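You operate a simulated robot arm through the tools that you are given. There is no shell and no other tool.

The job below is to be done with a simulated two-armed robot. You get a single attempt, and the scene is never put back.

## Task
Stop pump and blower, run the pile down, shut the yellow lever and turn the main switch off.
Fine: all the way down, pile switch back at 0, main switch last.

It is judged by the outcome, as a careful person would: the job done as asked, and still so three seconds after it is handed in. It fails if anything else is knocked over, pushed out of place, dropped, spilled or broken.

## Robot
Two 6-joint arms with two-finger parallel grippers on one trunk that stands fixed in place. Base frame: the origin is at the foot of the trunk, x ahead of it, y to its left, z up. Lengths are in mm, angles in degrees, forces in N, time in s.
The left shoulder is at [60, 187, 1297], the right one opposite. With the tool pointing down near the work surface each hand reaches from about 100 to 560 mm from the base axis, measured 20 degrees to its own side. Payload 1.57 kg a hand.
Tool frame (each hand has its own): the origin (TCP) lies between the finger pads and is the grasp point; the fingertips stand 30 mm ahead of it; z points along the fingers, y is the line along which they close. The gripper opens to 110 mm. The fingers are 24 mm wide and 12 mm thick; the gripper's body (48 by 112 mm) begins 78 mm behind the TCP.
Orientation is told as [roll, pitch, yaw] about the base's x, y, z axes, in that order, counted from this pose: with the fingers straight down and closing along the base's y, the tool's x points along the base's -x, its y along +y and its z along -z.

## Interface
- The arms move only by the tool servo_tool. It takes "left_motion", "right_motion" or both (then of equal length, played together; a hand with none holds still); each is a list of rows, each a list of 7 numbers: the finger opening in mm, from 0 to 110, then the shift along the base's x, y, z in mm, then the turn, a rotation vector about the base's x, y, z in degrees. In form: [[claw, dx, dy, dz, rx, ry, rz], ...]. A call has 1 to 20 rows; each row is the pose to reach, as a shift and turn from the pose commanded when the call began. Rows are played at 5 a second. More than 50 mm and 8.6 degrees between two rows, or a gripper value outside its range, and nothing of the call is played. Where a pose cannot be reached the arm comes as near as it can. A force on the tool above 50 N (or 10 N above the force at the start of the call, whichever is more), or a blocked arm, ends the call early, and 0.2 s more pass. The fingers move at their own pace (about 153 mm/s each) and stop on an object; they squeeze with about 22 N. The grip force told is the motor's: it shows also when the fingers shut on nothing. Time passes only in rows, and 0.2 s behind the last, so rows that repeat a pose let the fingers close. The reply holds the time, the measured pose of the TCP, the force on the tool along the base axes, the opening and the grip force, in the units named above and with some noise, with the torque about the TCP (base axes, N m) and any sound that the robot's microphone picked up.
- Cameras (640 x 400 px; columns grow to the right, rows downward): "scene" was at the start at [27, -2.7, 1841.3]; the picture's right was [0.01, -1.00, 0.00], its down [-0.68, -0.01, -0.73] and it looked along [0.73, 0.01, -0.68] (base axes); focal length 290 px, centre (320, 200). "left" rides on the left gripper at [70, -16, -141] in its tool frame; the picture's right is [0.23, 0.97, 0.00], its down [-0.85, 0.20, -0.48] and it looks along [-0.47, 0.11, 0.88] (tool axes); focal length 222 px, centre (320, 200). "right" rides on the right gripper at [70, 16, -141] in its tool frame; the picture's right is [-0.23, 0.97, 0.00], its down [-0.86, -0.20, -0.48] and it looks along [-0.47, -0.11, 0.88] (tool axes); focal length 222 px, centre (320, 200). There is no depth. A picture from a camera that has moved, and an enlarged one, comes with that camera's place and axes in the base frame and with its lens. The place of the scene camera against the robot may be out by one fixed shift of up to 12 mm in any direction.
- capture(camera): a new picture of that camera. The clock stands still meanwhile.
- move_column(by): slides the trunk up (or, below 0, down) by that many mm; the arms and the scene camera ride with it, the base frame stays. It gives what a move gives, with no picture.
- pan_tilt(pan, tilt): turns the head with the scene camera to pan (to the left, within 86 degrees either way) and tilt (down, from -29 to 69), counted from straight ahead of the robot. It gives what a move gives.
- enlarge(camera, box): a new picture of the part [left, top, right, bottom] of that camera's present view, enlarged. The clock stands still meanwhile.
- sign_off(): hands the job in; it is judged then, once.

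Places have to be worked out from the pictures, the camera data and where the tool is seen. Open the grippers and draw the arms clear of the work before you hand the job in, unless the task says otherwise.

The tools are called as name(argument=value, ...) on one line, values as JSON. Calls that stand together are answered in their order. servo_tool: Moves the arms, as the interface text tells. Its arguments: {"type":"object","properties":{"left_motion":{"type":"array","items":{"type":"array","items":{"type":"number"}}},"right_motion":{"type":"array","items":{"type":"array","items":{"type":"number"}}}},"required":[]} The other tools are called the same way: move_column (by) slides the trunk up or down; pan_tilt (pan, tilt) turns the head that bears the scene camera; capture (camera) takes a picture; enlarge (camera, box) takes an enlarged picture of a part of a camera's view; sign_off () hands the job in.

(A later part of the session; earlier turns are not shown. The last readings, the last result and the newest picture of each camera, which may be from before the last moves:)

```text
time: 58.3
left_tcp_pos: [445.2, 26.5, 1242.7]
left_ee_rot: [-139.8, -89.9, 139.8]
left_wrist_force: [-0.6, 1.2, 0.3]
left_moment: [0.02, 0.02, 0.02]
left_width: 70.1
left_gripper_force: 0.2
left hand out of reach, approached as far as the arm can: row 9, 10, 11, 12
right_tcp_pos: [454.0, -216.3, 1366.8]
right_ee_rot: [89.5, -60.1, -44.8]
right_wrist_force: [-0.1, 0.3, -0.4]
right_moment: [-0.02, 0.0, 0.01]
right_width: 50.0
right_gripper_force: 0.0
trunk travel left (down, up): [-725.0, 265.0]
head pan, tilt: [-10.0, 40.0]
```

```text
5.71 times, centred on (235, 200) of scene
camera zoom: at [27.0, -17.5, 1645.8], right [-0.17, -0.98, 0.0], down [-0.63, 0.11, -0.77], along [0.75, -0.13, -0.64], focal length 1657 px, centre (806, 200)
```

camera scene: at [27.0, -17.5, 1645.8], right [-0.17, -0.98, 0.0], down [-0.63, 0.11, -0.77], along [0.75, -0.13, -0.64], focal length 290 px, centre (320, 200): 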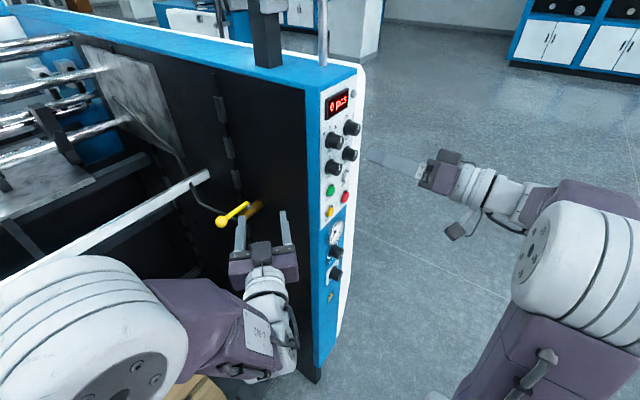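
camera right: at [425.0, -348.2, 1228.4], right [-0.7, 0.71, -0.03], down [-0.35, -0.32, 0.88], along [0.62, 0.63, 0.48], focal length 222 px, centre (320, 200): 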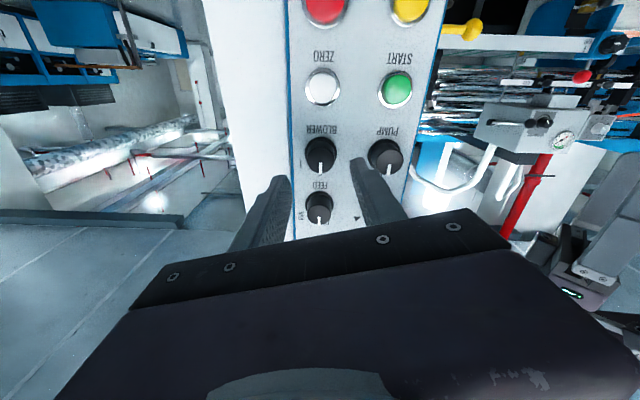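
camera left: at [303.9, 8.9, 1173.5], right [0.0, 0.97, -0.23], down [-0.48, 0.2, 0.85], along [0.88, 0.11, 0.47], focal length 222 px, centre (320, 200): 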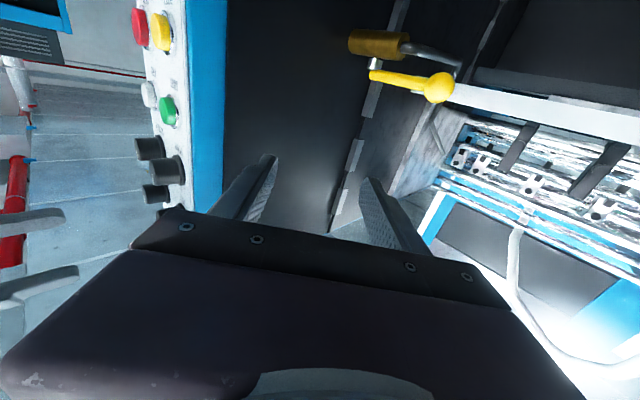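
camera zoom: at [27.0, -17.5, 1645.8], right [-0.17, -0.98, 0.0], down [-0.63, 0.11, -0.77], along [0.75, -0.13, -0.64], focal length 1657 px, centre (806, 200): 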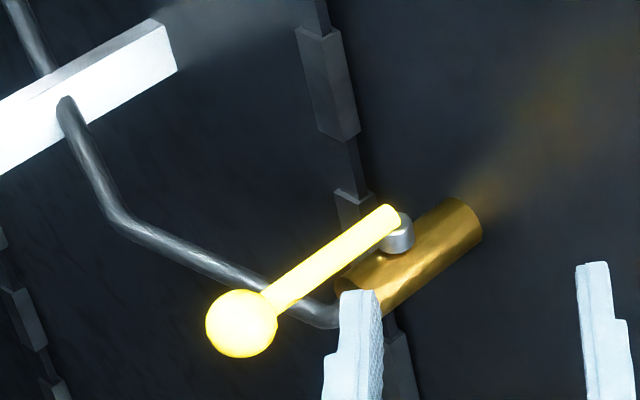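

The measurements now agree: ball at about [571, 134, 1153], pivot at about [638, 77, 1153]. The hose leaves the brass body toward the back at a lower level, so swinging the handle toward the front is the clear direction. I'll close the left fingers into a poker and move above and to the left of the ball, about 90 mm over it.

servo_tool(left_motion=[[40, 20, 25, 0, 0, 0, 0], [20, 44, 56, 0, 0, 0, 0], [0, 68, 87, 0, 0, 0, 0], [0, 92, 118, 0, 0, 0, 0], [0, 120, 153.5, 0, 0, 0, 0], [0, 120, 153.5, 0, 0, 0, 0]])

capture(camera="left")

capture(camera="scene")

```text
time: 59.7
left_tcp_pos: [561.2, 131.7, 1248.9]
left_ee_rot: [50.9, -89.7, -49.7]
left_wrist_force: [0.2, 0.1, 0.1]
left_moment: [-0.01, -0.01, 0.01]
left_width: 0.0
left_gripper_force: 20.8
left hand out of reach, approached as far as the arm can: row 4, 5, 6
right_tcp_pos: [454.9, -216.9, 1365.9]
right_ee_rot: [89.5, -60.1, -44.7]
right_wrist_force: [0.5, 0.0, -0.5]
right_moment: [0.0, 0.03, -0.01]
right_width: 50.0
right_gripper_force: 0.1
trunk travel left (down, up): [-725.0, 265.0]
head pan, tilt: [-10.0, 40.0]
```

```text
taken
camera left: at [418.7, 111.6, 1181.5], right [-0.02, 0.97, -0.22], down [-0.48, 0.19, 0.86], along [0.88, 0.12, 0.46], focal length 222 px, centre (320, 200)
```

left: 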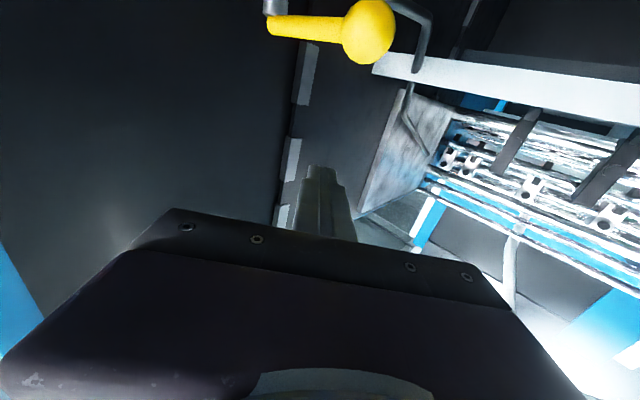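

```text
taken
camera scene: at [27.3, -18.8, 1645.8], right [-0.17, -0.98, 0.0], down [-0.63, 0.11, -0.77], along [0.75, -0.13, -0.64], focal length 290 px, centre (320, 200)
```

scene: 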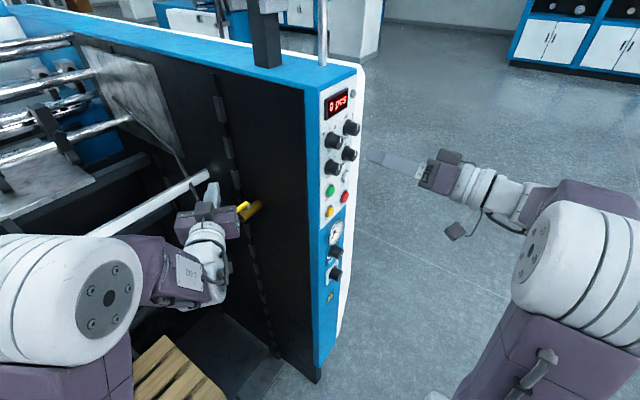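

With the tool pointing straight along +x, the arm can't get further left than about y=132. Instead I'll grip the ball from the front with the fingers closing vertically. First I'll back off a little and roll the hand −90° about x to see whether that is reachable.

servo_tool(left_motion=[[20, -20, -20, 0, 0, 0, 0], [60, -45, -45, 0, -4, 0, 0], [60, -45, -45, 0, -12, 0, 0], [60, -45, -45, 0, -20, 0, 0], [60, -45, -45, 0, -28, 0, 0], [60, -45, -45, 0, -36, 0, 0], [60, -45, -45, 0, -44, 0, 0], [60, -45, -45, 0, -52, 0, 0], [60, -45, -45, 0, -60, 0, 0], [60, -45, -45, 0, -68, 0, 0], [60, -45, -45, 0, -76, 0, 0], [60, -45, -45, 0, -84, 0, 0], [60, -45, -45, 0, -90, 0, 0], [60, -45, -45, 0, -90, 0, 0]])

capture(camera="left")

capture(camera="scene")

```text
time: 62.7
left_tcp_pos: [490.1, 107.9, 1473.6]
left_ee_rot: [-84.3, -3.6, 89.0]
left_wrist_force: [-0.3, 0.5, -0.8]
left_moment: [-0.01, 0.0, -0.02]
left_width: 59.9
left_gripper_force: 0.2
left hand out of reach, approached as far as the arm can: row 3, 4, 5, 6, 7, 8, 9, 10, 11, 12, 13, 14
right_tcp_pos: [454.0, -216.9, 1365.9]
right_ee_rot: [89.4, -60.2, -44.7]
right_wrist_force: [0.5, 0.7, 1.0]
right_moment: [0.03, 0.0, -0.02]
right_width: 50.0
right_gripper_force: 0.1
trunk travel left (down, up): [-725.0, 265.0]
head pan, tilt: [-10.0, 40.0]
```

```text
taken
camera left: at [348.5, 37.8, 1499.7], right [-0.1, -0.17, -0.98], down [-0.48, 0.87, -0.1], along [0.87, 0.46, -0.17], focal length 222 px, centre (320, 200)
```

left: 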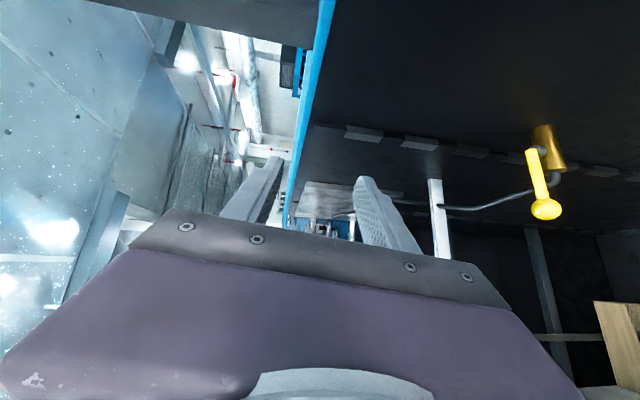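

```text
taken
camera scene: at [26.1, -17.7, 1645.8], right [-0.17, -0.98, 0.0], down [-0.63, 0.11, -0.77], along [0.76, -0.13, -0.64], focal length 290 px, centre (320, 200)
```

scene: 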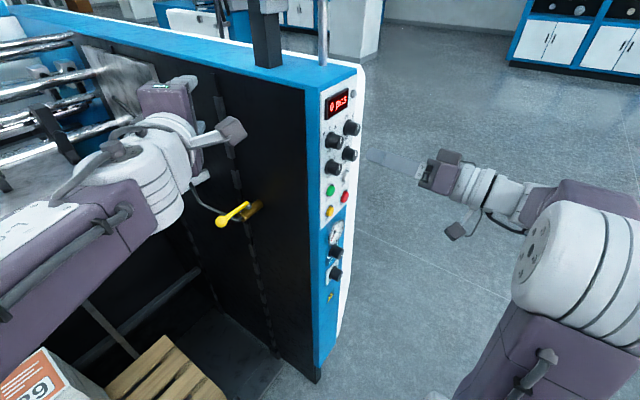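

The −90° roll is only reachable with the hand well above the shoulder; the arm drifted up to z≈1474, clear of everything. Lowering the trunk about 320 mm keeps this arm pose and brings the hand to lever height. I'll lower in two steps and check between them.

move_column(by=-160)

capture(camera="scene")

capture(camera="left")

```text
time: 64.5
left_tcp_pos: [489.0, 107.8, 1311.4]
left_ee_rot: [-84.2, -3.6, 89.1]
left_wrist_force: [0.6, -0.1, 0.1]
left_moment: [0.03, 0.0, -0.01]
left_width: 59.8
left_gripper_force: 0.1
right_tcp_pos: [455.7, -216.9, 1206.0]
right_ee_rot: [89.4, -60.0, -44.7]
right_wrist_force: [0.1, -0.2, 1.1]
right_moment: [-0.02, 0.01, 0.02]
right_width: 50.2
right_gripper_force: 0.1
trunk travel left (down, up): [-565.0, 425.0]
head pan, tilt: [-10.0, 40.0]
```

```text
taken
camera scene: at [27.9, -18.7, 1485.8], right [-0.17, -0.98, 0.0], down [-0.63, 0.11, -0.77], along [0.75, -0.13, -0.64], focal length 290 px, centre (320, 200)
```

scene: 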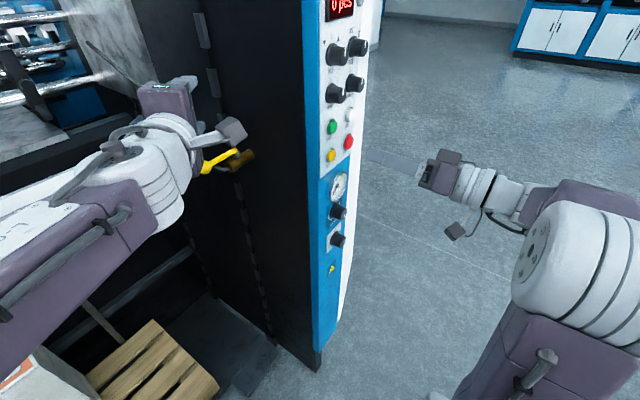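

```text
taken
camera left: at [350.2, 36.7, 1338.9], right [-0.1, -0.16, -0.98], down [-0.48, 0.87, -0.1], along [0.87, 0.46, -0.17], focal length 222 px, centre (320, 200)
```

left: 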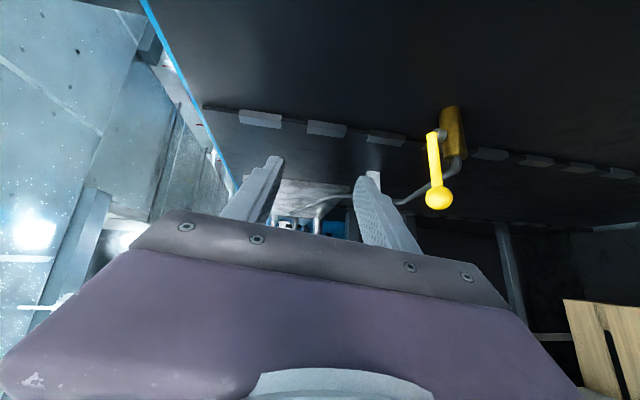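

The ball is confirmed at [571, 134, 1152] from a third viewpoint. I'll lower the remaining 160 mm to bring the left hand level with it.

move_column(by=-160)

capture(camera="left")

capture(camera="scene")

```text
time: 66.4
left_tcp_pos: [490.6, 107.0, 1151.4]
left_ee_rot: [-84.1, -3.5, 89.1]
left_wrist_force: [-0.3, 0.3, 0.6]
left_moment: [-0.02, -0.01, 0.0]
left_width: 60.1
left_gripper_force: 0.0
right_tcp_pos: [454.4, -218.0, 1046.1]
right_ee_rot: [89.5, -60.2, -44.8]
right_wrist_force: [-0.1, -0.1, 0.7]
right_moment: [-0.01, -0.02, 0.0]
right_width: 50.3
right_gripper_force: 0.1
trunk travel left (down, up): [-405.0, 585.0]
head pan, tilt: [-10.0, 40.0]
```

```text
taken
camera left: at [350.2, 36.8, 1179.0], right [-0.1, -0.16, -0.98], down [-0.48, 0.87, -0.1], along [0.87, 0.46, -0.17], focal length 222 px, centre (320, 200)
```

left: 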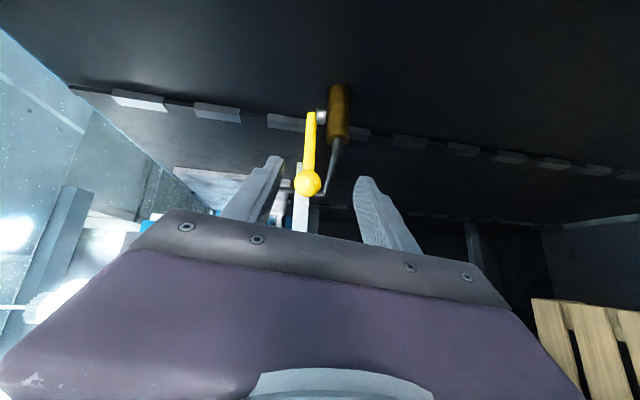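

```text
taken
camera scene: at [27.9, -18.7, 1325.8], right [-0.17, -0.98, 0.0], down [-0.63, 0.11, -0.77], along [0.75, -0.13, -0.64], focal length 290 px, centre (320, 200)
```

scene: 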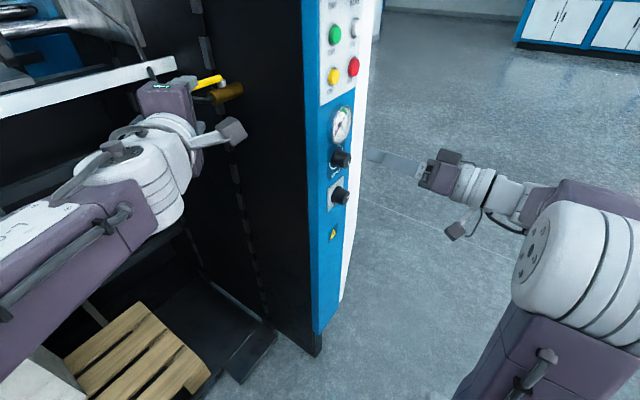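

The ball now sits nearly between the open, vertically stacked fingers. I'll align in y and move partway forward first, to check the arm can follow.

servo_tool(left_motion=[[60, 5, 9, 1, 0, 0, 0], [60, 12, 18, 2, 0, 0, 0], [60, 20, 27, 2, 0, 0, 0], [60, 32, 27, 2, 0, 0, 0], [60, 32, 27, 2, 0, 0, 0]])

capture(camera="left")

enlarge(camera="left", box=[240, 70, 400, 230])

```text
time: 67.6
left_tcp_pos: [523.4, 134.4, 1152.7]
left_ee_rot: [-84.2, -3.6, 89.0]
left_wrist_force: [0.1, -0.6, 0.7]
left_moment: [0.0, 0.03, -0.04]
left_width: 59.9
left_gripper_force: 0.1
right_tcp_pos: [454.7, -217.4, 1046.3]
right_ee_rot: [89.5, -60.0, -44.7]
right_wrist_force: [-0.4, -0.9, -0.1]
right_moment: [0.03, -0.02, -0.01]
right_width: 50.0
right_gripper_force: 0.0
trunk travel left (down, up): [-405.0, 585.0]
head pan, tilt: [-10.0, 40.0]
```

```text
taken
camera left: at [382.8, 63.3, 1180.2], right [-0.1, -0.16, -0.98], down [-0.48, 0.87, -0.1], along [0.87, 0.46, -0.17], focal length 222 px, centre (320, 200)
```

left: 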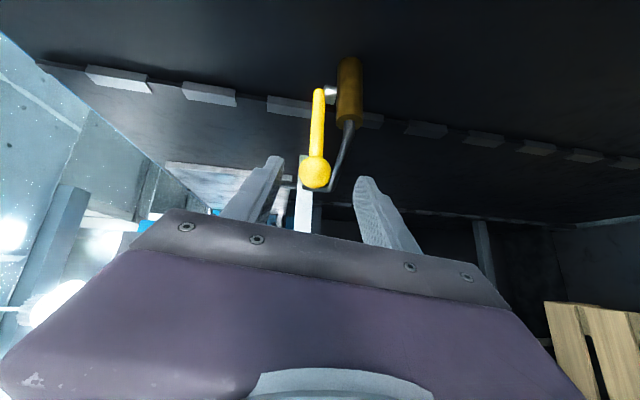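

```text
2.50 times, centred on (320, 150) of left
camera zoom: at [382.8, 63.3, 1180.2], right [-0.1, -0.16, -0.98], down [-0.48, 0.87, -0.1], along [0.87, 0.46, -0.17], focal length 555 px, centre (320, 325)
```

zoom: 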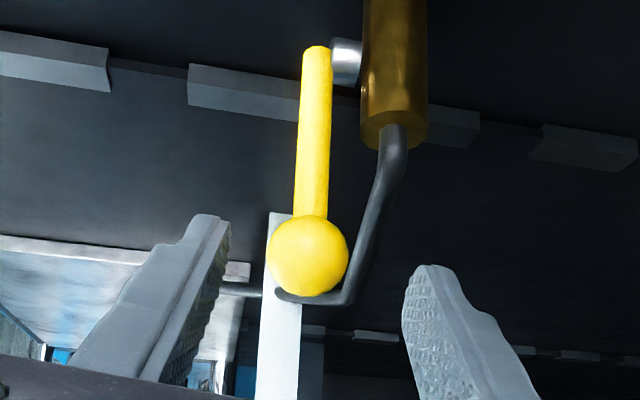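

The arm follows well. The ball is 36 mm ahead of the wanted grip depth and vertically centred within 2 mm, so I'll move forward around it.

servo_tool(left_motion=[[60, 12, 0, 0.5, 0, 0, 0], [60, 24, 0, 1, 0, 0, 0], [60, 36, 0, 1.2, 0, 0, 0], [60, 36, 0, 1.2, 0, 0, 0]])

enlarge(camera="left", box=[240, 70, 400, 230])

enlarge(camera="scene", box=[140, 50, 280, 150])

```text
time: 68.6
left_tcp_pos: [557.8, 135.1, 1154.4]
left_ee_rot: [-84.2, -3.7, 89.0]
left_wrist_force: [0.2, 0.0, -0.5]
left_moment: [0.01, -0.01, 0.01]
left_width: 60.2
left_gripper_force: 0.1
right_tcp_pos: [455.2, -217.7, 1046.2]
right_ee_rot: [89.5, -60.1, -44.7]
right_wrist_force: [-0.5, 0.8, 0.6]
right_moment: [0.04, -0.02, -0.01]
right_width: 50.1
right_gripper_force: 0.0
trunk travel left (down, up): [-405.0, 585.0]
head pan, tilt: [-10.0, 40.0]
```

```text
2.50 times, centred on (320, 150) of left
camera zoom: at [419.1, 64.3, 1181.3], right [-0.1, -0.16, -0.98], down [-0.48, 0.87, -0.1], along [0.87, 0.46, -0.17], focal length 555 px, centre (320, 325)
```

zoom: 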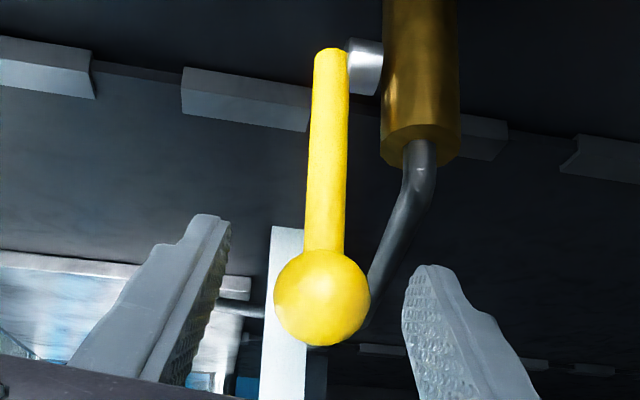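

```text
4.00 times, centred on (210, 100) of scene
camera zoom: at [27.7, -18.7, 1325.8], right [-0.17, -0.98, 0.0], down [-0.63, 0.11, -0.77], along [0.75, -0.13, -0.64], focal length 1160 px, centre (760, 600)
```

zoom: 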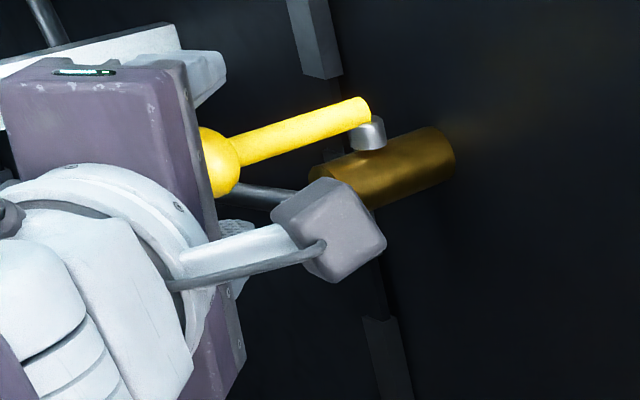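

The ball is centred between the fingers and 12 mm ahead of the grasp point. I'll close on it now.

servo_tool(left_motion=[[45, 0, 0, 0, 0, 0, 0], [30, 0, 0, 0, 0, 0, 0], [20, 0, 0, 0, 0, 0, 0], [20, 0, 0, 0, 0, 0, 0]])

enlarge(camera="left", box=[240, 70, 400, 230])

```text
time: 69.6
left_tcp_pos: [559.7, 135.1, 1152.7]
left_ee_rot: [-84.1, -3.6, 89.0]
left_wrist_force: [-3.4, -0.6, -7.7]
left_moment: [0.0, 0.06, -0.11]
left_width: 29.0
left_gripper_force: 38.3
right_tcp_pos: [454.9, -217.9, 1045.0]
right_ee_rot: [89.4, -60.0, -44.6]
right_wrist_force: [0.0, -0.3, -0.1]
right_moment: [0.01, -0.01, 0.01]
right_width: 50.1
right_gripper_force: 0.1
trunk travel left (down, up): [-405.0, 585.0]
head pan, tilt: [-10.0, 40.0]
```

```text
2.50 times, centred on (320, 150) of left
camera zoom: at [419.4, 64.3, 1180.6], right [-0.1, -0.16, -0.98], down [-0.48, 0.87, -0.1], along [0.87, 0.46, -0.17], focal length 555 px, centre (320, 325)
```

zoom: 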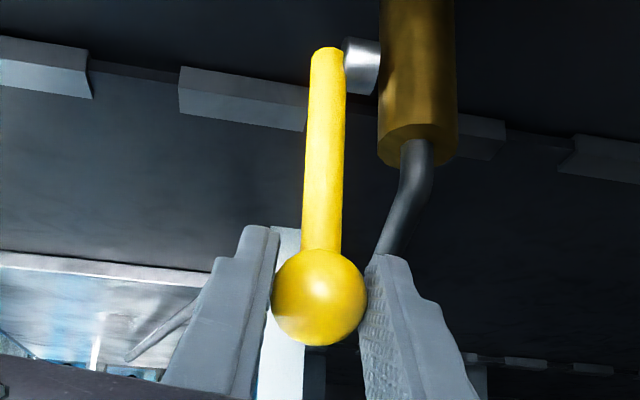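

The ball is gripped at 29 mm. I'll make a small test pull along the arc toward the front (about 8°) and watch the force.

servo_tool(left_motion=[[20, -2.1, -2.2, 0, 0, 0, 0], [20, -4.2, -4.5, 0, 0, 0, 0], [20, -6.2, -6.8, 0, 0, 0, 0], [20, -8.0, -9.3, 0, 0, 0, 0], [20, -8.0, -9.3, 0, 0, 0, 0]])

enlarge(camera="left", box=[240, 70, 400, 230])

enlarge(camera="scene", box=[140, 50, 280, 150])

```text
time: 70.8
left_tcp_pos: [552.6, 127.4, 1152.2]
left_ee_rot: [-84.1, -3.6, 89.1]
left_wrist_force: [7.2, 9.1, 1.0]
left_moment: [0.12, -0.09, 1.09]
left_width: 29.4
left_gripper_force: 38.7
right_tcp_pos: [455.8, -215.1, 1044.8]
right_ee_rot: [89.2, -60.0, -44.3]
right_wrist_force: [0.7, -0.1, -0.2]
right_moment: [-0.02, 0.01, -0.01]
right_width: 50.1
right_gripper_force: 0.0
trunk travel left (down, up): [-405.0, 585.0]
head pan, tilt: [-10.0, 40.0]
```

```text
2.50 times, centred on (320, 150) of left
camera zoom: at [412.3, 57.4, 1180.8], right [-0.1, -0.17, -0.98], down [-0.48, 0.87, -0.1], along [0.87, 0.46, -0.17], focal length 555 px, centre (320, 325)
```

zoom: 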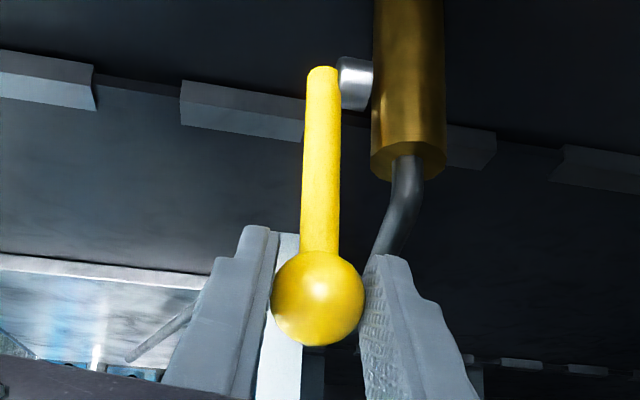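

```text
4.00 times, centred on (210, 100) of scene
camera zoom: at [29.8, -16.3, 1325.7], right [-0.17, -0.98, 0.0], down [-0.63, 0.11, -0.77], along [0.75, -0.13, -0.64], focal length 1160 px, centre (760, 600)
```

zoom: 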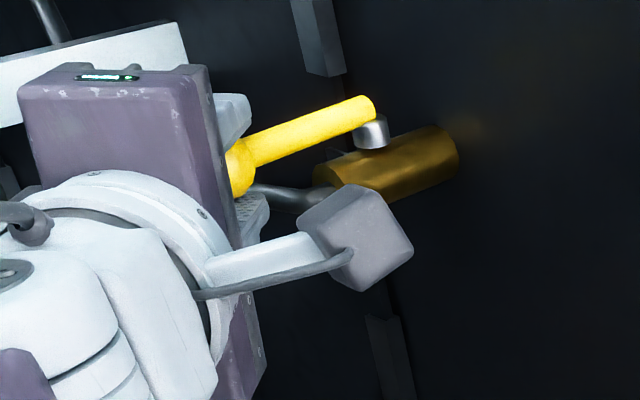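

The handle follows with only about 11 N of resistance, so this is the free direction. I'll continue along the arc to about 24°.

servo_tool(left_motion=[[20, -3.5, -5.0, 0, 0, 0, 0], [20, -6.7, -10.3, 0, 0, 0, 0], [20, -9.5, -15.8, 0, 0, 0, 0], [20, -11.9, -21.4, 0, 0, 0, 0], [20, -11.9, -21.4, 0, 0, 0, 0]])

enlarge(camera="left", box=[240, 70, 400, 230])

enlarge(camera="scene", box=[140, 50, 280, 150])

```text
time: 72.0
left_tcp_pos: [539.4, 105.9, 1152.7]
left_ee_rot: [-84.0, -3.5, 89.0]
left_wrist_force: [3.6, 11.3, 2.0]
left_moment: [0.13, -0.05, 1.17]
left_width: 28.9
left_gripper_force: 38.8
right_tcp_pos: [455.0, -216.6, 1046.6]
right_ee_rot: [89.2, -60.2, -44.5]
right_wrist_force: [-0.5, 0.0, 0.5]
right_moment: [-0.01, 0.04, 0.0]
right_width: 50.2
right_gripper_force: 0.0
trunk travel left (down, up): [-405.0, 585.0]
head pan, tilt: [-10.0, 40.0]
```

```text
2.50 times, centred on (320, 150) of left
camera zoom: at [398.8, 36.1, 1180.8], right [-0.1, -0.17, -0.98], down [-0.48, 0.87, -0.1], along [0.87, 0.46, -0.17], focal length 555 px, centre (320, 325)
```

zoom: 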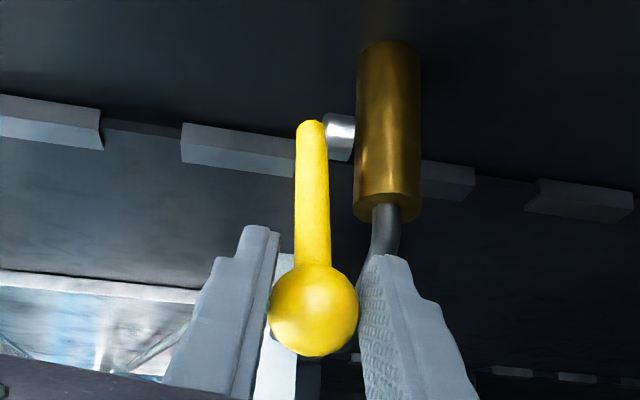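

```text
4.00 times, centred on (210, 100) of scene
camera zoom: at [28.6, -15.8, 1325.8], right [-0.17, -0.98, 0.0], down [-0.63, 0.11, -0.77], along [0.75, -0.13, -0.64], focal length 1160 px, centre (760, 600)
```

zoom: 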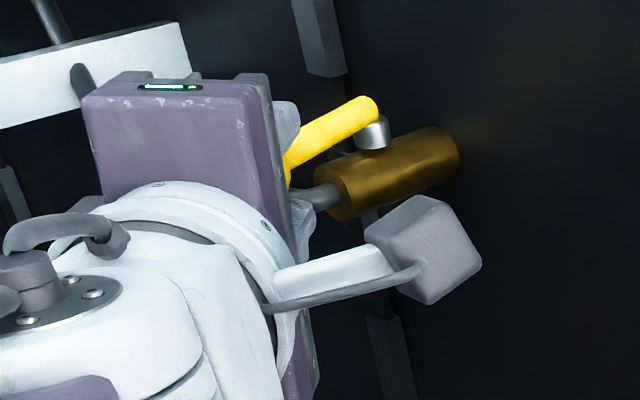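

The ball is slipping on the pads: measured on the circle it is at about 19°, while the hand went to 24°. A positive push is better, so I'll open, back out, close the fingers into a poker, and come in on the far (left) side of the ball to push it in −y.

servo_tool(left_motion=[[45, 0, 0, 0, 0, 0, 0], [60, 0, 0, 0, 0, 0, 0], [60, -15, 0, 0, 0, 0, 0], [60, -32, 0, 0, 0, 0, 0], [60, -48, 5, 0, 0, 0, 0], [30, -48, 25, 0, 0, 0, 0], [0, -48, 45, 0, 0, 0, 0], [0, -48, 52, 0, 0, 0, 0], [0, -48, 52, 0, 0, 0, 0]])

capture(camera="left")

capture(camera="scene")

```text
time: 74.0
left_tcp_pos: [497.3, 153.6, 1154.3]
left_ee_rot: [-84.1, -3.7, 89.0]
left_wrist_force: [0.4, -1.2, 1.1]
left_moment: [-0.01, 0.01, -0.01]
left_width: 0.3
left_gripper_force: 21.8
left hand out of reach, approached as far as the arm can: row 7, 8, 9
right_tcp_pos: [454.3, -216.7, 1046.5]
right_ee_rot: [89.4, -60.1, -44.8]
right_wrist_force: [-0.3, 0.0, 0.2]
right_moment: [0.01, -0.02, -0.01]
right_width: 50.2
right_gripper_force: 0.1
trunk travel left (down, up): [-405.0, 585.0]
head pan, tilt: [-10.0, 40.0]
```

```text
taken
camera left: at [356.4, 82.9, 1181.9], right [-0.1, -0.16, -0.98], down [-0.48, 0.87, -0.1], along [0.87, 0.46, -0.17], focal length 222 px, centre (320, 200)
```

left: 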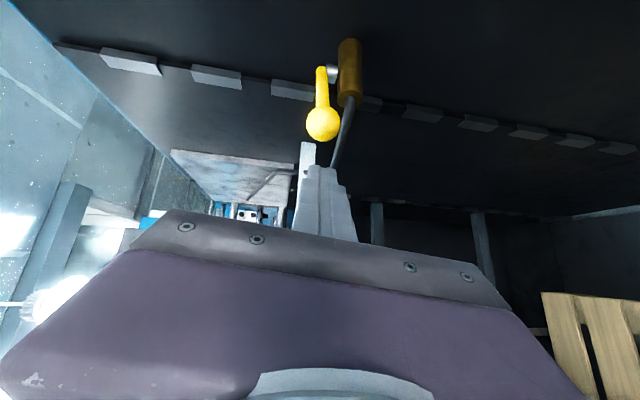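

```text
taken
camera scene: at [27.9, -18.7, 1325.7], right [-0.17, -0.98, 0.0], down [-0.63, 0.11, -0.77], along [0.75, -0.13, -0.64], focal length 290 px, centre (320, 200)
```

scene: 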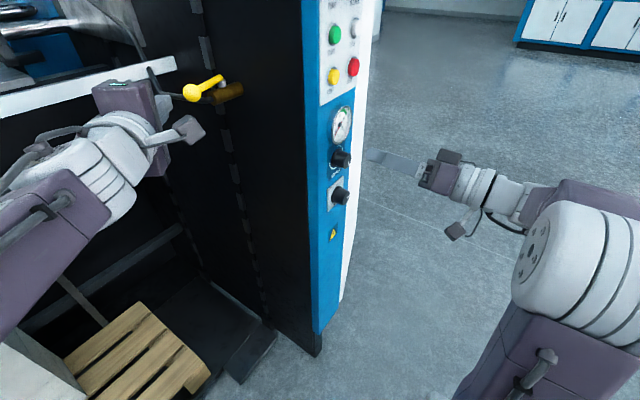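

The handle stayed at about 19°, with the ball at [558, 114]. The closed poker is at y≈154 with a 12 mm gap to its left side. I'll advance it in x past the ball.

servo_tool(left_motion=[[0, 15, 0, 0, 0, 0, 0], [0, 30, 0, 0, 0, 0, 0], [0, 45, 0, 0, 0, 0, 0], [0, 58, 0, 0, 0, 0, 0], [0, 58, 0, 0, 0, 0, 0]])

enlarge(camera="left", box=[240, 70, 400, 230])

enlarge(camera="scene", box=[140, 50, 280, 150])

```text
time: 75.2
left_tcp_pos: [554.1, 155.2, 1155.3]
left_ee_rot: [-84.2, -3.6, 88.9]
left_wrist_force: [-0.1, 0.1, -0.1]
left_moment: [0.03, 0.02, -0.04]
left_width: 0.0
left_gripper_force: 20.6
right_tcp_pos: [455.1, -217.0, 1045.8]
right_ee_rot: [89.5, -60.2, -44.7]
right_wrist_force: [0.3, -0.1, -0.1]
right_moment: [-0.01, 0.0, 0.0]
right_width: 49.8
right_gripper_force: 0.1
trunk travel left (down, up): [-405.0, 585.0]
head pan, tilt: [-10.0, 40.0]
```

```text
2.50 times, centred on (320, 150) of left
camera zoom: at [414.3, 84.9, 1183.5], right [-0.1, -0.16, -0.98], down [-0.48, 0.87, -0.1], along [0.87, 0.46, -0.17], focal length 555 px, centre (320, 325)
```

zoom: 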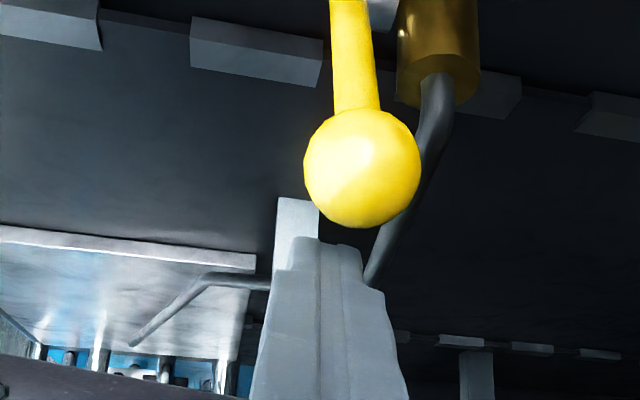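

```text
4.00 times, centred on (210, 100) of scene
camera zoom: at [27.7, -18.7, 1325.8], right [-0.17, -0.98, 0.0], down [-0.63, 0.11, -0.77], along [0.75, -0.13, -0.64], focal length 1160 px, centre (760, 600)
```

zoom: 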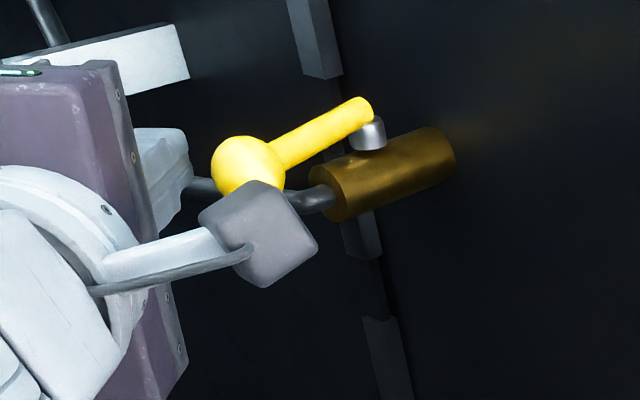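

The poker is beside the ball, level with it, tip at x≈584. I'll sweep −y slowly: 30 mm first, checking force and motion.

servo_tool(left_motion=[[0, 0, -6, 0, 0, 0, 0], [0, 0, -12, 0, 0, 0, 0], [0, 0, -17, 0, 0, 0, 0], [0, 0, -22, 0, 0, 0, 0], [0, 0, -27, 0, 0, 0, 0], [0, 0, -32, 0, 0, 0, 0], [0, 0, -32, 0, 0, 0, 0]])

enlarge(camera="left", box=[240, 70, 400, 230])

enlarge(camera="scene", box=[140, 50, 280, 150])

```text
time: 76.8
left_tcp_pos: [554.8, 122.0, 1153.8]
left_ee_rot: [-84.1, -3.6, 89.0]
left_wrist_force: [-0.7, 1.2, -0.3]
left_moment: [0.0, -0.02, -0.02]
left_width: 0.0
left_gripper_force: 21.1
right_tcp_pos: [455.7, -217.3, 1046.5]
right_ee_rot: [89.4, -60.1, -44.7]
right_wrist_force: [0.3, -0.4, 0.2]
right_moment: [0.02, 0.0, 0.01]
right_width: 50.0
right_gripper_force: 0.0
trunk travel left (down, up): [-405.0, 585.0]
head pan, tilt: [-10.0, 40.0]
```

```text
2.50 times, centred on (320, 150) of left
camera zoom: at [414.1, 51.9, 1182.3], right [-0.1, -0.16, -0.98], down [-0.48, 0.87, -0.1], along [0.87, 0.46, -0.17], focal length 555 px, centre (320, 325)
```

zoom: 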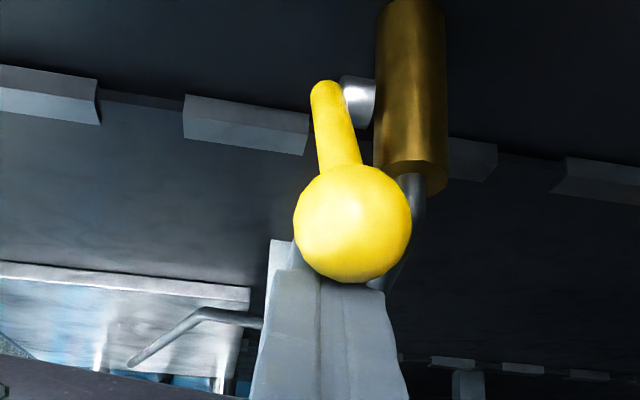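

```text
4.00 times, centred on (210, 100) of scene
camera zoom: at [27.9, -18.4, 1325.7], right [-0.17, -0.98, 0.0], down [-0.63, 0.11, -0.77], along [0.75, -0.13, -0.64], focal length 1160 px, centre (760, 600)
```

zoom: 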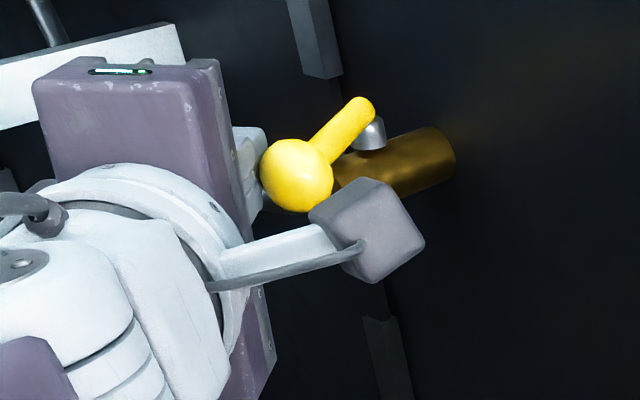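

The handle is turning with the poker. I'll continue the sweep another 36 mm.

servo_tool(left_motion=[[0, 0, -6, 0, 0, 0, 0], [0, 0, -12, 0, 0, 0, 0], [0, 0, -18, 0, 0, 0, 0], [0, 0, -24, 0, 0, 0, 0], [0, 0, -30, 0, 0, 0, 0], [0, 0, -36, 0, 0, 0, 0], [0, 0, -36, 0, 0, 0, 0]])

enlarge(camera="left", box=[240, 70, 400, 230])

enlarge(camera="scene", box=[140, 50, 280, 150])

```text
time: 78.4
left_tcp_pos: [556.6, 87.2, 1154.6]
left_ee_rot: [-84.2, -3.6, 89.0]
left_wrist_force: [-0.2, -0.2, 1.1]
left_moment: [0.0, -0.01, 0.01]
left_width: 0.0
left_gripper_force: 21.3
right_tcp_pos: [455.1, -216.7, 1045.2]
right_ee_rot: [89.3, -60.2, -44.6]
right_wrist_force: [0.1, -0.1, 0.3]
right_moment: [0.0, -0.01, 0.04]
right_width: 49.8
right_gripper_force: 0.1
trunk travel left (down, up): [-405.0, 585.0]
head pan, tilt: [-10.0, 40.0]
```

```text
2.50 times, centred on (320, 150) of left
camera zoom: at [416.3, 16.6, 1182.4], right [-0.1, -0.16, -0.98], down [-0.48, 0.87, -0.1], along [0.87, 0.46, -0.17], focal length 555 px, centre (320, 325)
```

zoom: 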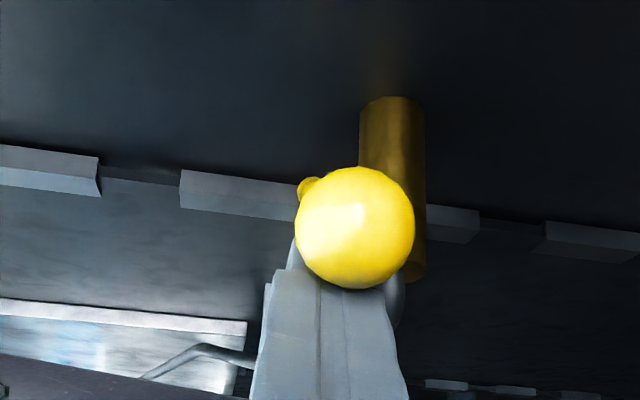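

```text
4.00 times, centred on (210, 100) of scene
camera zoom: at [27.9, -18.6, 1325.8], right [-0.17, -0.98, 0.0], down [-0.63, 0.11, -0.77], along [0.75, -0.13, -0.64], focal length 1160 px, centre (760, 600)
```

zoom: 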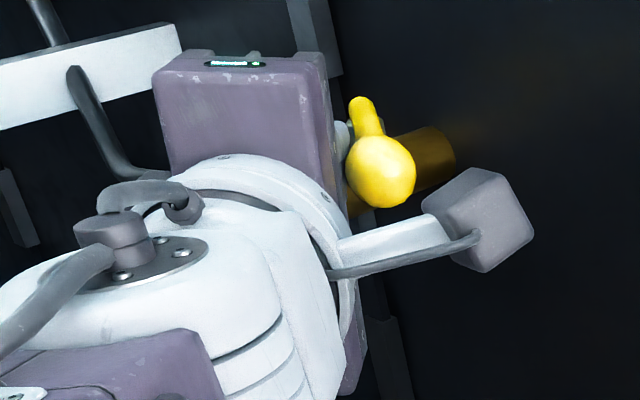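

The handle is past halfway. I'll continue another 24 mm and check.

servo_tool(left_motion=[[0, 0, -6, 0, 0, 0, 0], [0, 0, -12, 0, 0, 0, 0], [0, 0, -18, 0, 0, 0, 0], [0, 0, -24, 0, 0, 0, 0], [0, 0, -24, 0, 0, 0, 0]])

enlarge(camera="left", box=[240, 70, 400, 230])

enlarge(camera="scene", box=[180, 50, 320, 150])

```text
time: 79.6
left_tcp_pos: [555.9, 61.6, 1155.2]
left_ee_rot: [-84.2, -3.7, 88.9]
left_wrist_force: [0.5, -0.3, 0.6]
left_moment: [0.02, 0.03, 0.0]
left_width: 0.0
left_gripper_force: 21.5
right_tcp_pos: [454.1, -217.3, 1045.4]
right_ee_rot: [89.4, -60.1, -44.7]
right_wrist_force: [0.3, 0.5, 0.0]
right_moment: [0.01, -0.01, 0.04]
right_width: 49.9
right_gripper_force: 0.0
trunk travel left (down, up): [-405.0, 585.0]
head pan, tilt: [-10.0, 40.0]
```

```text
2.50 times, centred on (320, 150) of left
camera zoom: at [416.1, -8.1, 1182.7], right [-0.1, -0.16, -0.98], down [-0.48, 0.87, -0.1], along [0.87, 0.46, -0.17], focal length 555 px, centre (320, 325)
```

zoom: 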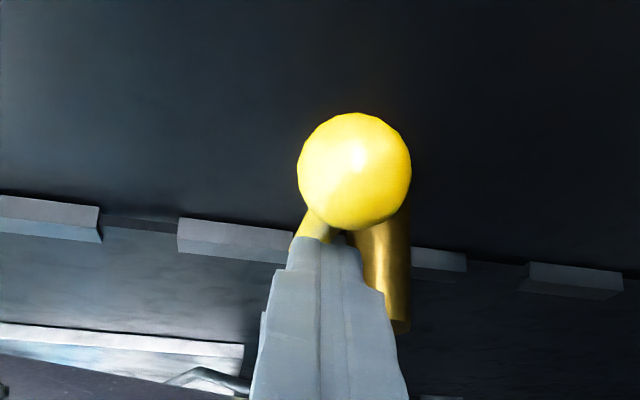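

```text
4.00 times, centred on (250, 100) of scene
camera zoom: at [27.8, -18.5, 1325.8], right [-0.17, -0.98, 0.0], down [-0.63, 0.11, -0.77], along [0.75, -0.13, -0.64], focal length 1160 px, centre (600, 600)
```

zoom: 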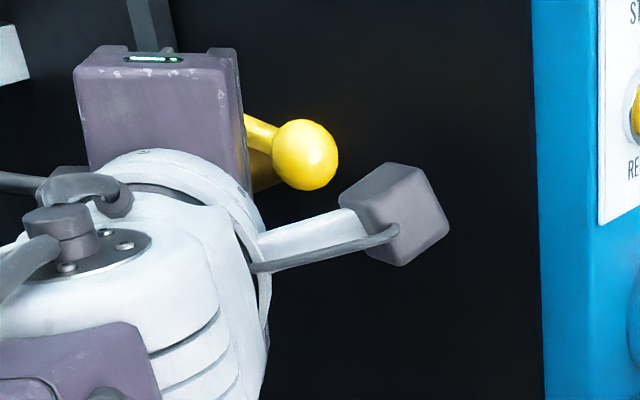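

The handle now measures about 82°. I'll ease it the last few millimetres while watching for a stop.

servo_tool(left_motion=[[0, 0, -4, 0, 0, 0, 0], [0, 0, -8, 0, 0, 0, 0], [0, 0, -11, 0, 0, 0, 0], [0, 0, -11, 0, 0, 0, 0]])

enlarge(camera="left", box=[240, 70, 400, 230])

enlarge(camera="scene", box=[180, 50, 320, 150])

```text
time: 80.6
left_tcp_pos: [553.7, 51.9, 1155.6]
left_ee_rot: [-84.1, -3.6, 89.0]
left_wrist_force: [-0.8, 0.8, 0.1]
left_moment: [0.0, -0.01, 0.04]
left_width: 0.0
left_gripper_force: 21.2
right_tcp_pos: [454.4, -216.8, 1045.5]
right_ee_rot: [89.5, -60.1, -44.7]
right_wrist_force: [-0.4, -0.5, 0.5]
right_moment: [0.02, 0.06, 0.01]
right_width: 50.2
right_gripper_force: 0.0
trunk travel left (down, up): [-405.0, 585.0]
head pan, tilt: [-10.0, 40.0]
```

```text
2.50 times, centred on (320, 150) of left
camera zoom: at [414.6, -19.8, 1182.9], right [-0.1, -0.16, -0.98], down [-0.48, 0.87, -0.09], along [0.87, 0.46, -0.17], focal length 555 px, centre (320, 325)
```

zoom: 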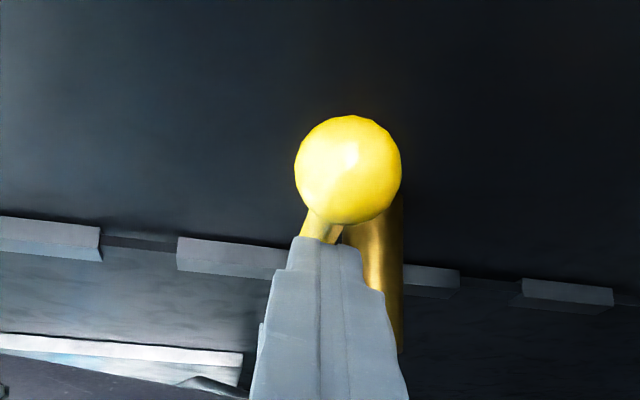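

```text
4.00 times, centred on (250, 100) of scene
camera zoom: at [27.8, -18.5, 1325.7], right [-0.17, -0.98, 0.0], down [-0.63, 0.11, -0.77], along [0.75, -0.13, -0.64], focal length 1160 px, centre (600, 600)
```

zoom: 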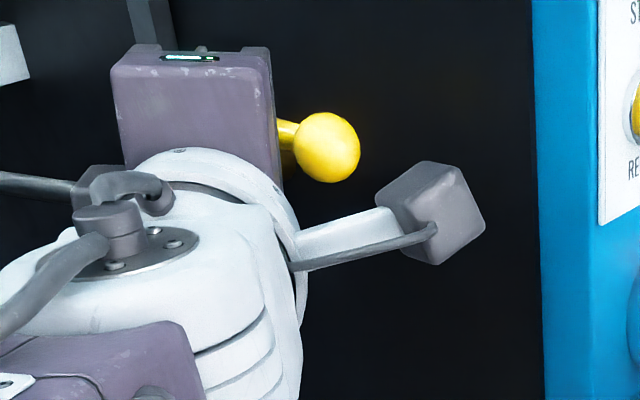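

The handle measures about 90° now. I'll try a gentle 3 mm extra push to feel whether it is against its stop.

servo_tool(left_motion=[[0, 0, -1.5, 0, 0, 0, 0], [0, 0, -3, 0, 0, 0, 0]])

enlarge(camera="left", box=[240, 70, 400, 230])

```text
time: 81.2
left_tcp_pos: [555.4, 48.4, 1156.1]
left_ee_rot: [-84.1, -3.6, 89.0]
left_wrist_force: [-0.6, 0.6, 0.8]
left_moment: [0.0, 0.0, 0.03]
left_width: 0.1
left_gripper_force: 21.0
right_tcp_pos: [455.2, -218.8, 1045.6]
right_ee_rot: [89.4, -60.0, -44.6]
right_wrist_force: [1.1, 0.1, 0.3]
right_moment: [-0.04, -0.01, 0.02]
right_width: 50.2
right_gripper_force: 0.1
trunk travel left (down, up): [-405.0, 585.0]
head pan, tilt: [-10.0, 40.0]
```

```text
2.50 times, centred on (320, 150) of left
camera zoom: at [414.5, -22.6, 1183.3], right [-0.1, -0.16, -0.98], down [-0.48, 0.87, -0.1], along [0.87, 0.46, -0.17], focal length 555 px, centre (320, 325)
```

zoom: 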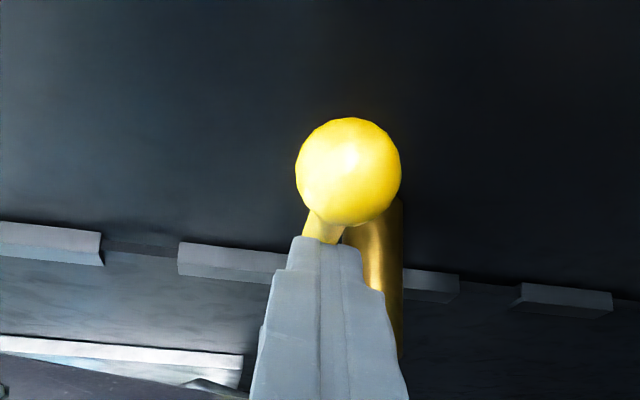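

There is no resistance yet, so I'll back the poker off and measure the handle angle cleanly against the brass body.

servo_tool(left_motion=[[0, 0, 8, 0, 0, 0, 0], [0, 0, 14, 0, 0, 0, 0], [0, -20, 14, 0, 0, 0, 0], [0, -45, 14, 0, 0, 0, 0], [0, -70, 14, 0, 0, 0, 0], [0, -70, 14, 0, 0, 0, 0]])

capture(camera="left")

enlarge(camera="left", box=[240, 50, 400, 190])

enlarge(camera="scene", box=[170, 50, 310, 150])

```text
time: 82.6
left_tcp_pos: [485.9, 60.2, 1155.6]
left_ee_rot: [-83.7, -3.7, 89.1]
left_wrist_force: [0.1, 1.0, 0.2]
left_moment: [0.0, 0.0, 0.0]
left_width: 0.0
left_gripper_force: 21.5
left hand out of reach, approached as far as the arm can: row 5, 6
right_tcp_pos: [455.7, -216.7, 1044.7]
right_ee_rot: [89.5, -60.0, -44.7]
right_wrist_force: [0.2, -0.8, -0.1]
right_moment: [0.0, -0.01, 0.0]
right_width: 50.1
right_gripper_force: 0.0
trunk travel left (down, up): [-405.0, 585.0]
head pan, tilt: [-10.0, 40.0]
```

```text
taken
camera left: at [346.2, -9.8, 1184.2], right [-0.11, -0.16, -0.98], down [-0.48, 0.87, -0.09], along [0.87, 0.46, -0.17], focal length 222 px, centre (320, 200)
```

left: 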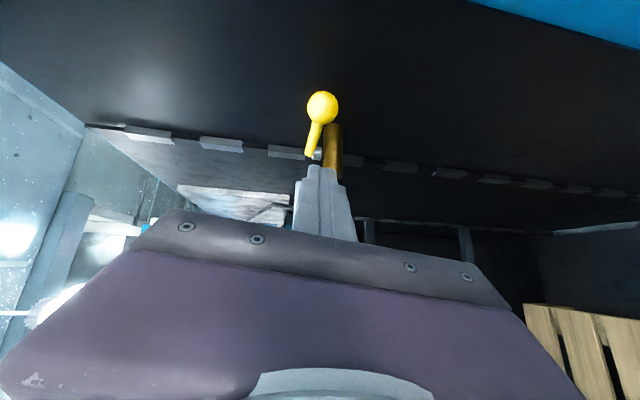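

```text
2.86 times, centred on (320, 120) of left
camera zoom: at [346.2, -9.8, 1184.2], right [-0.11, -0.16, -0.98], down [-0.48, 0.87, -0.09], along [0.87, 0.46, -0.17], focal length 635 px, centre (320, 429)
```

zoom: 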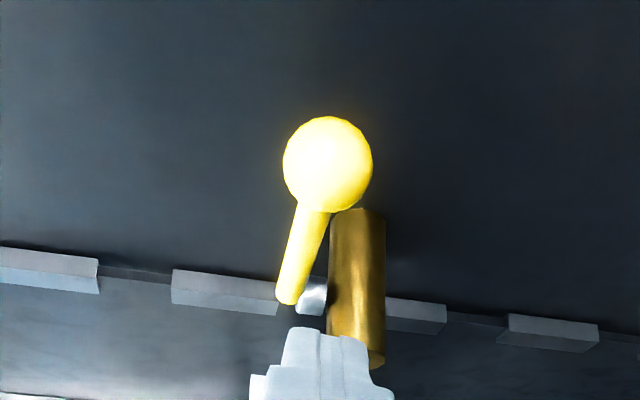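

```text
4.00 times, centred on (240, 100) of scene
camera zoom: at [28.4, -18.9, 1325.7], right [-0.17, -0.98, 0.0], down [-0.63, 0.11, -0.77], along [0.75, -0.13, -0.64], focal length 1160 px, centre (640, 600)
```

zoom: 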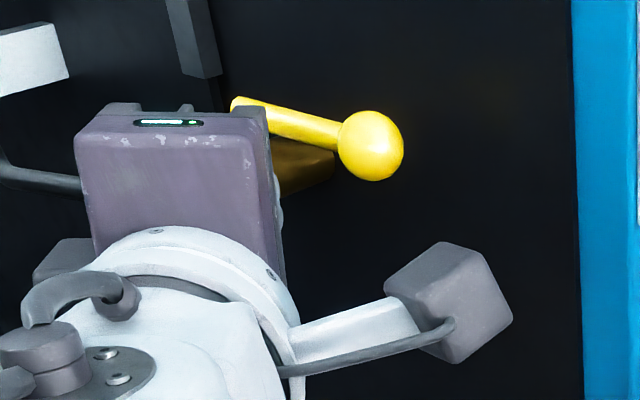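

Both cameras put the handle within a few degrees of 90° from its open position. To make sure it is fully shut, I'll go back in and press in 2 mm steps until I feel a stop.

servo_tool(left_motion=[[0, 25, 2, 0, 0, 0, 0], [0, 50, 2, 0, 0, 0, 0], [0, 69, 2, 0, 0, 0, 0], [0, 69, -6, 0, 0, 0, 0], [0, 69, -11, 0, 0, 0, 0], [0, 69, -13, 0, 0, 0, 0], [0, 69, -15, 0, 0, 0, 0]])

enlarge(camera="left", box=[240, 70, 400, 230])

```text
time: 84.2
left_tcp_pos: [553.8, 46.7, 1157.7]
left_ee_rot: [-84.3, -3.6, 89.0]
left_wrist_force: [-0.8, 0.1, -0.5]
left_moment: [0.04, 0.03, 0.03]
left_width: 0.0
left_gripper_force: 21.0
right_tcp_pos: [454.8, -218.0, 1047.1]
right_ee_rot: [89.4, -60.0, -44.7]
right_wrist_force: [0.0, -0.1, 0.1]
right_moment: [0.0, 0.0, -0.02]
right_width: 49.9
right_gripper_force: 0.0
trunk travel left (down, up): [-405.0, 585.0]
head pan, tilt: [-10.0, 40.0]
```

```text
2.50 times, centred on (320, 150) of left
camera zoom: at [414.3, -23.2, 1185.0], right [-0.1, -0.16, -0.98], down [-0.48, 0.87, -0.1], along [0.87, 0.46, -0.17], focal length 555 px, centre (320, 325)
```

zoom: 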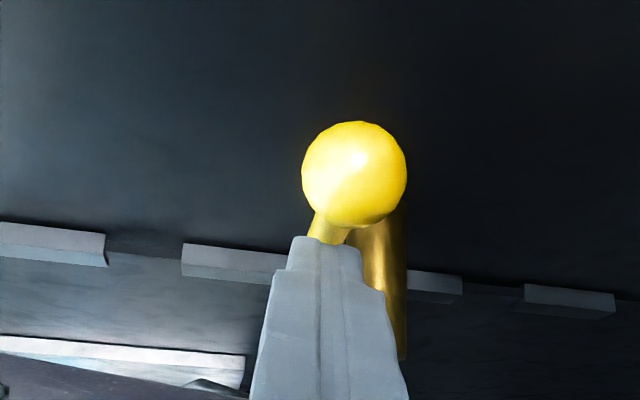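

I'm back at the previous contact point with no force yet. I'll press another 6 mm in 2 mm steps.

servo_tool(left_motion=[[0, 0, -2, 0, 0, 0, 0], [0, 0, -4, 0, 0, 0, 0], [0, 0, -6, 0, 0, 0, 0]])

enlarge(camera="left", box=[240, 70, 400, 230])

enlarge(camera="scene", box=[170, 50, 310, 150])

```text
time: 85.0
left_tcp_pos: [553.0, 44.3, 1159.6]
left_ee_rot: [-84.3, -3.5, 89.2]
left_wrist_force: [-4.7, 9.7, -0.4]
left_moment: [0.08, 0.03, 0.21]
left_width: 0.0
left_gripper_force: 21.2
right_tcp_pos: [452.9, -215.3, 1046.6]
right_ee_rot: [89.4, -60.2, -44.6]
right_wrist_force: [-1.4, 0.1, 0.6]
right_moment: [-0.03, 0.01, 0.0]
right_width: 50.1
right_gripper_force: 0.1
trunk travel left (down, up): [-405.0, 585.0]
head pan, tilt: [-10.0, 40.0]
```

```text
2.50 times, centred on (320, 150) of left
camera zoom: at [412.6, -26.5, 1186.3], right [-0.1, -0.17, -0.98], down [-0.48, 0.87, -0.1], along [0.87, 0.47, -0.17], focal length 555 px, centre (320, 325)
```

zoom: 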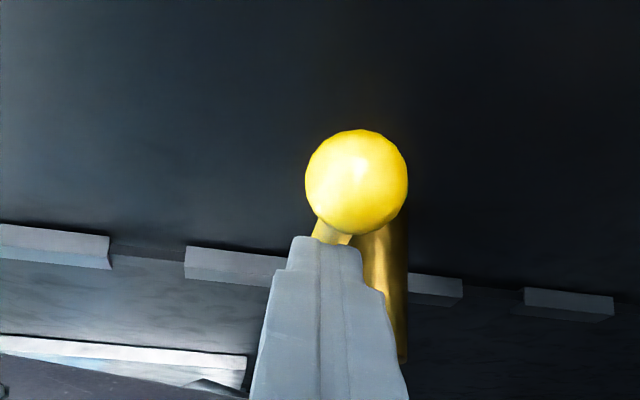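

```text
4.00 times, centred on (240, 100) of scene
camera zoom: at [26.6, -16.1, 1325.8], right [-0.17, -0.98, 0.0], down [-0.63, 0.11, -0.77], along [0.76, -0.13, -0.64], focal length 1160 px, centre (640, 600)
```

zoom: 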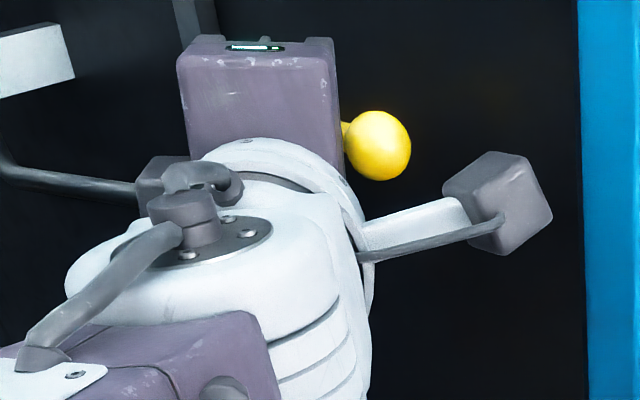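

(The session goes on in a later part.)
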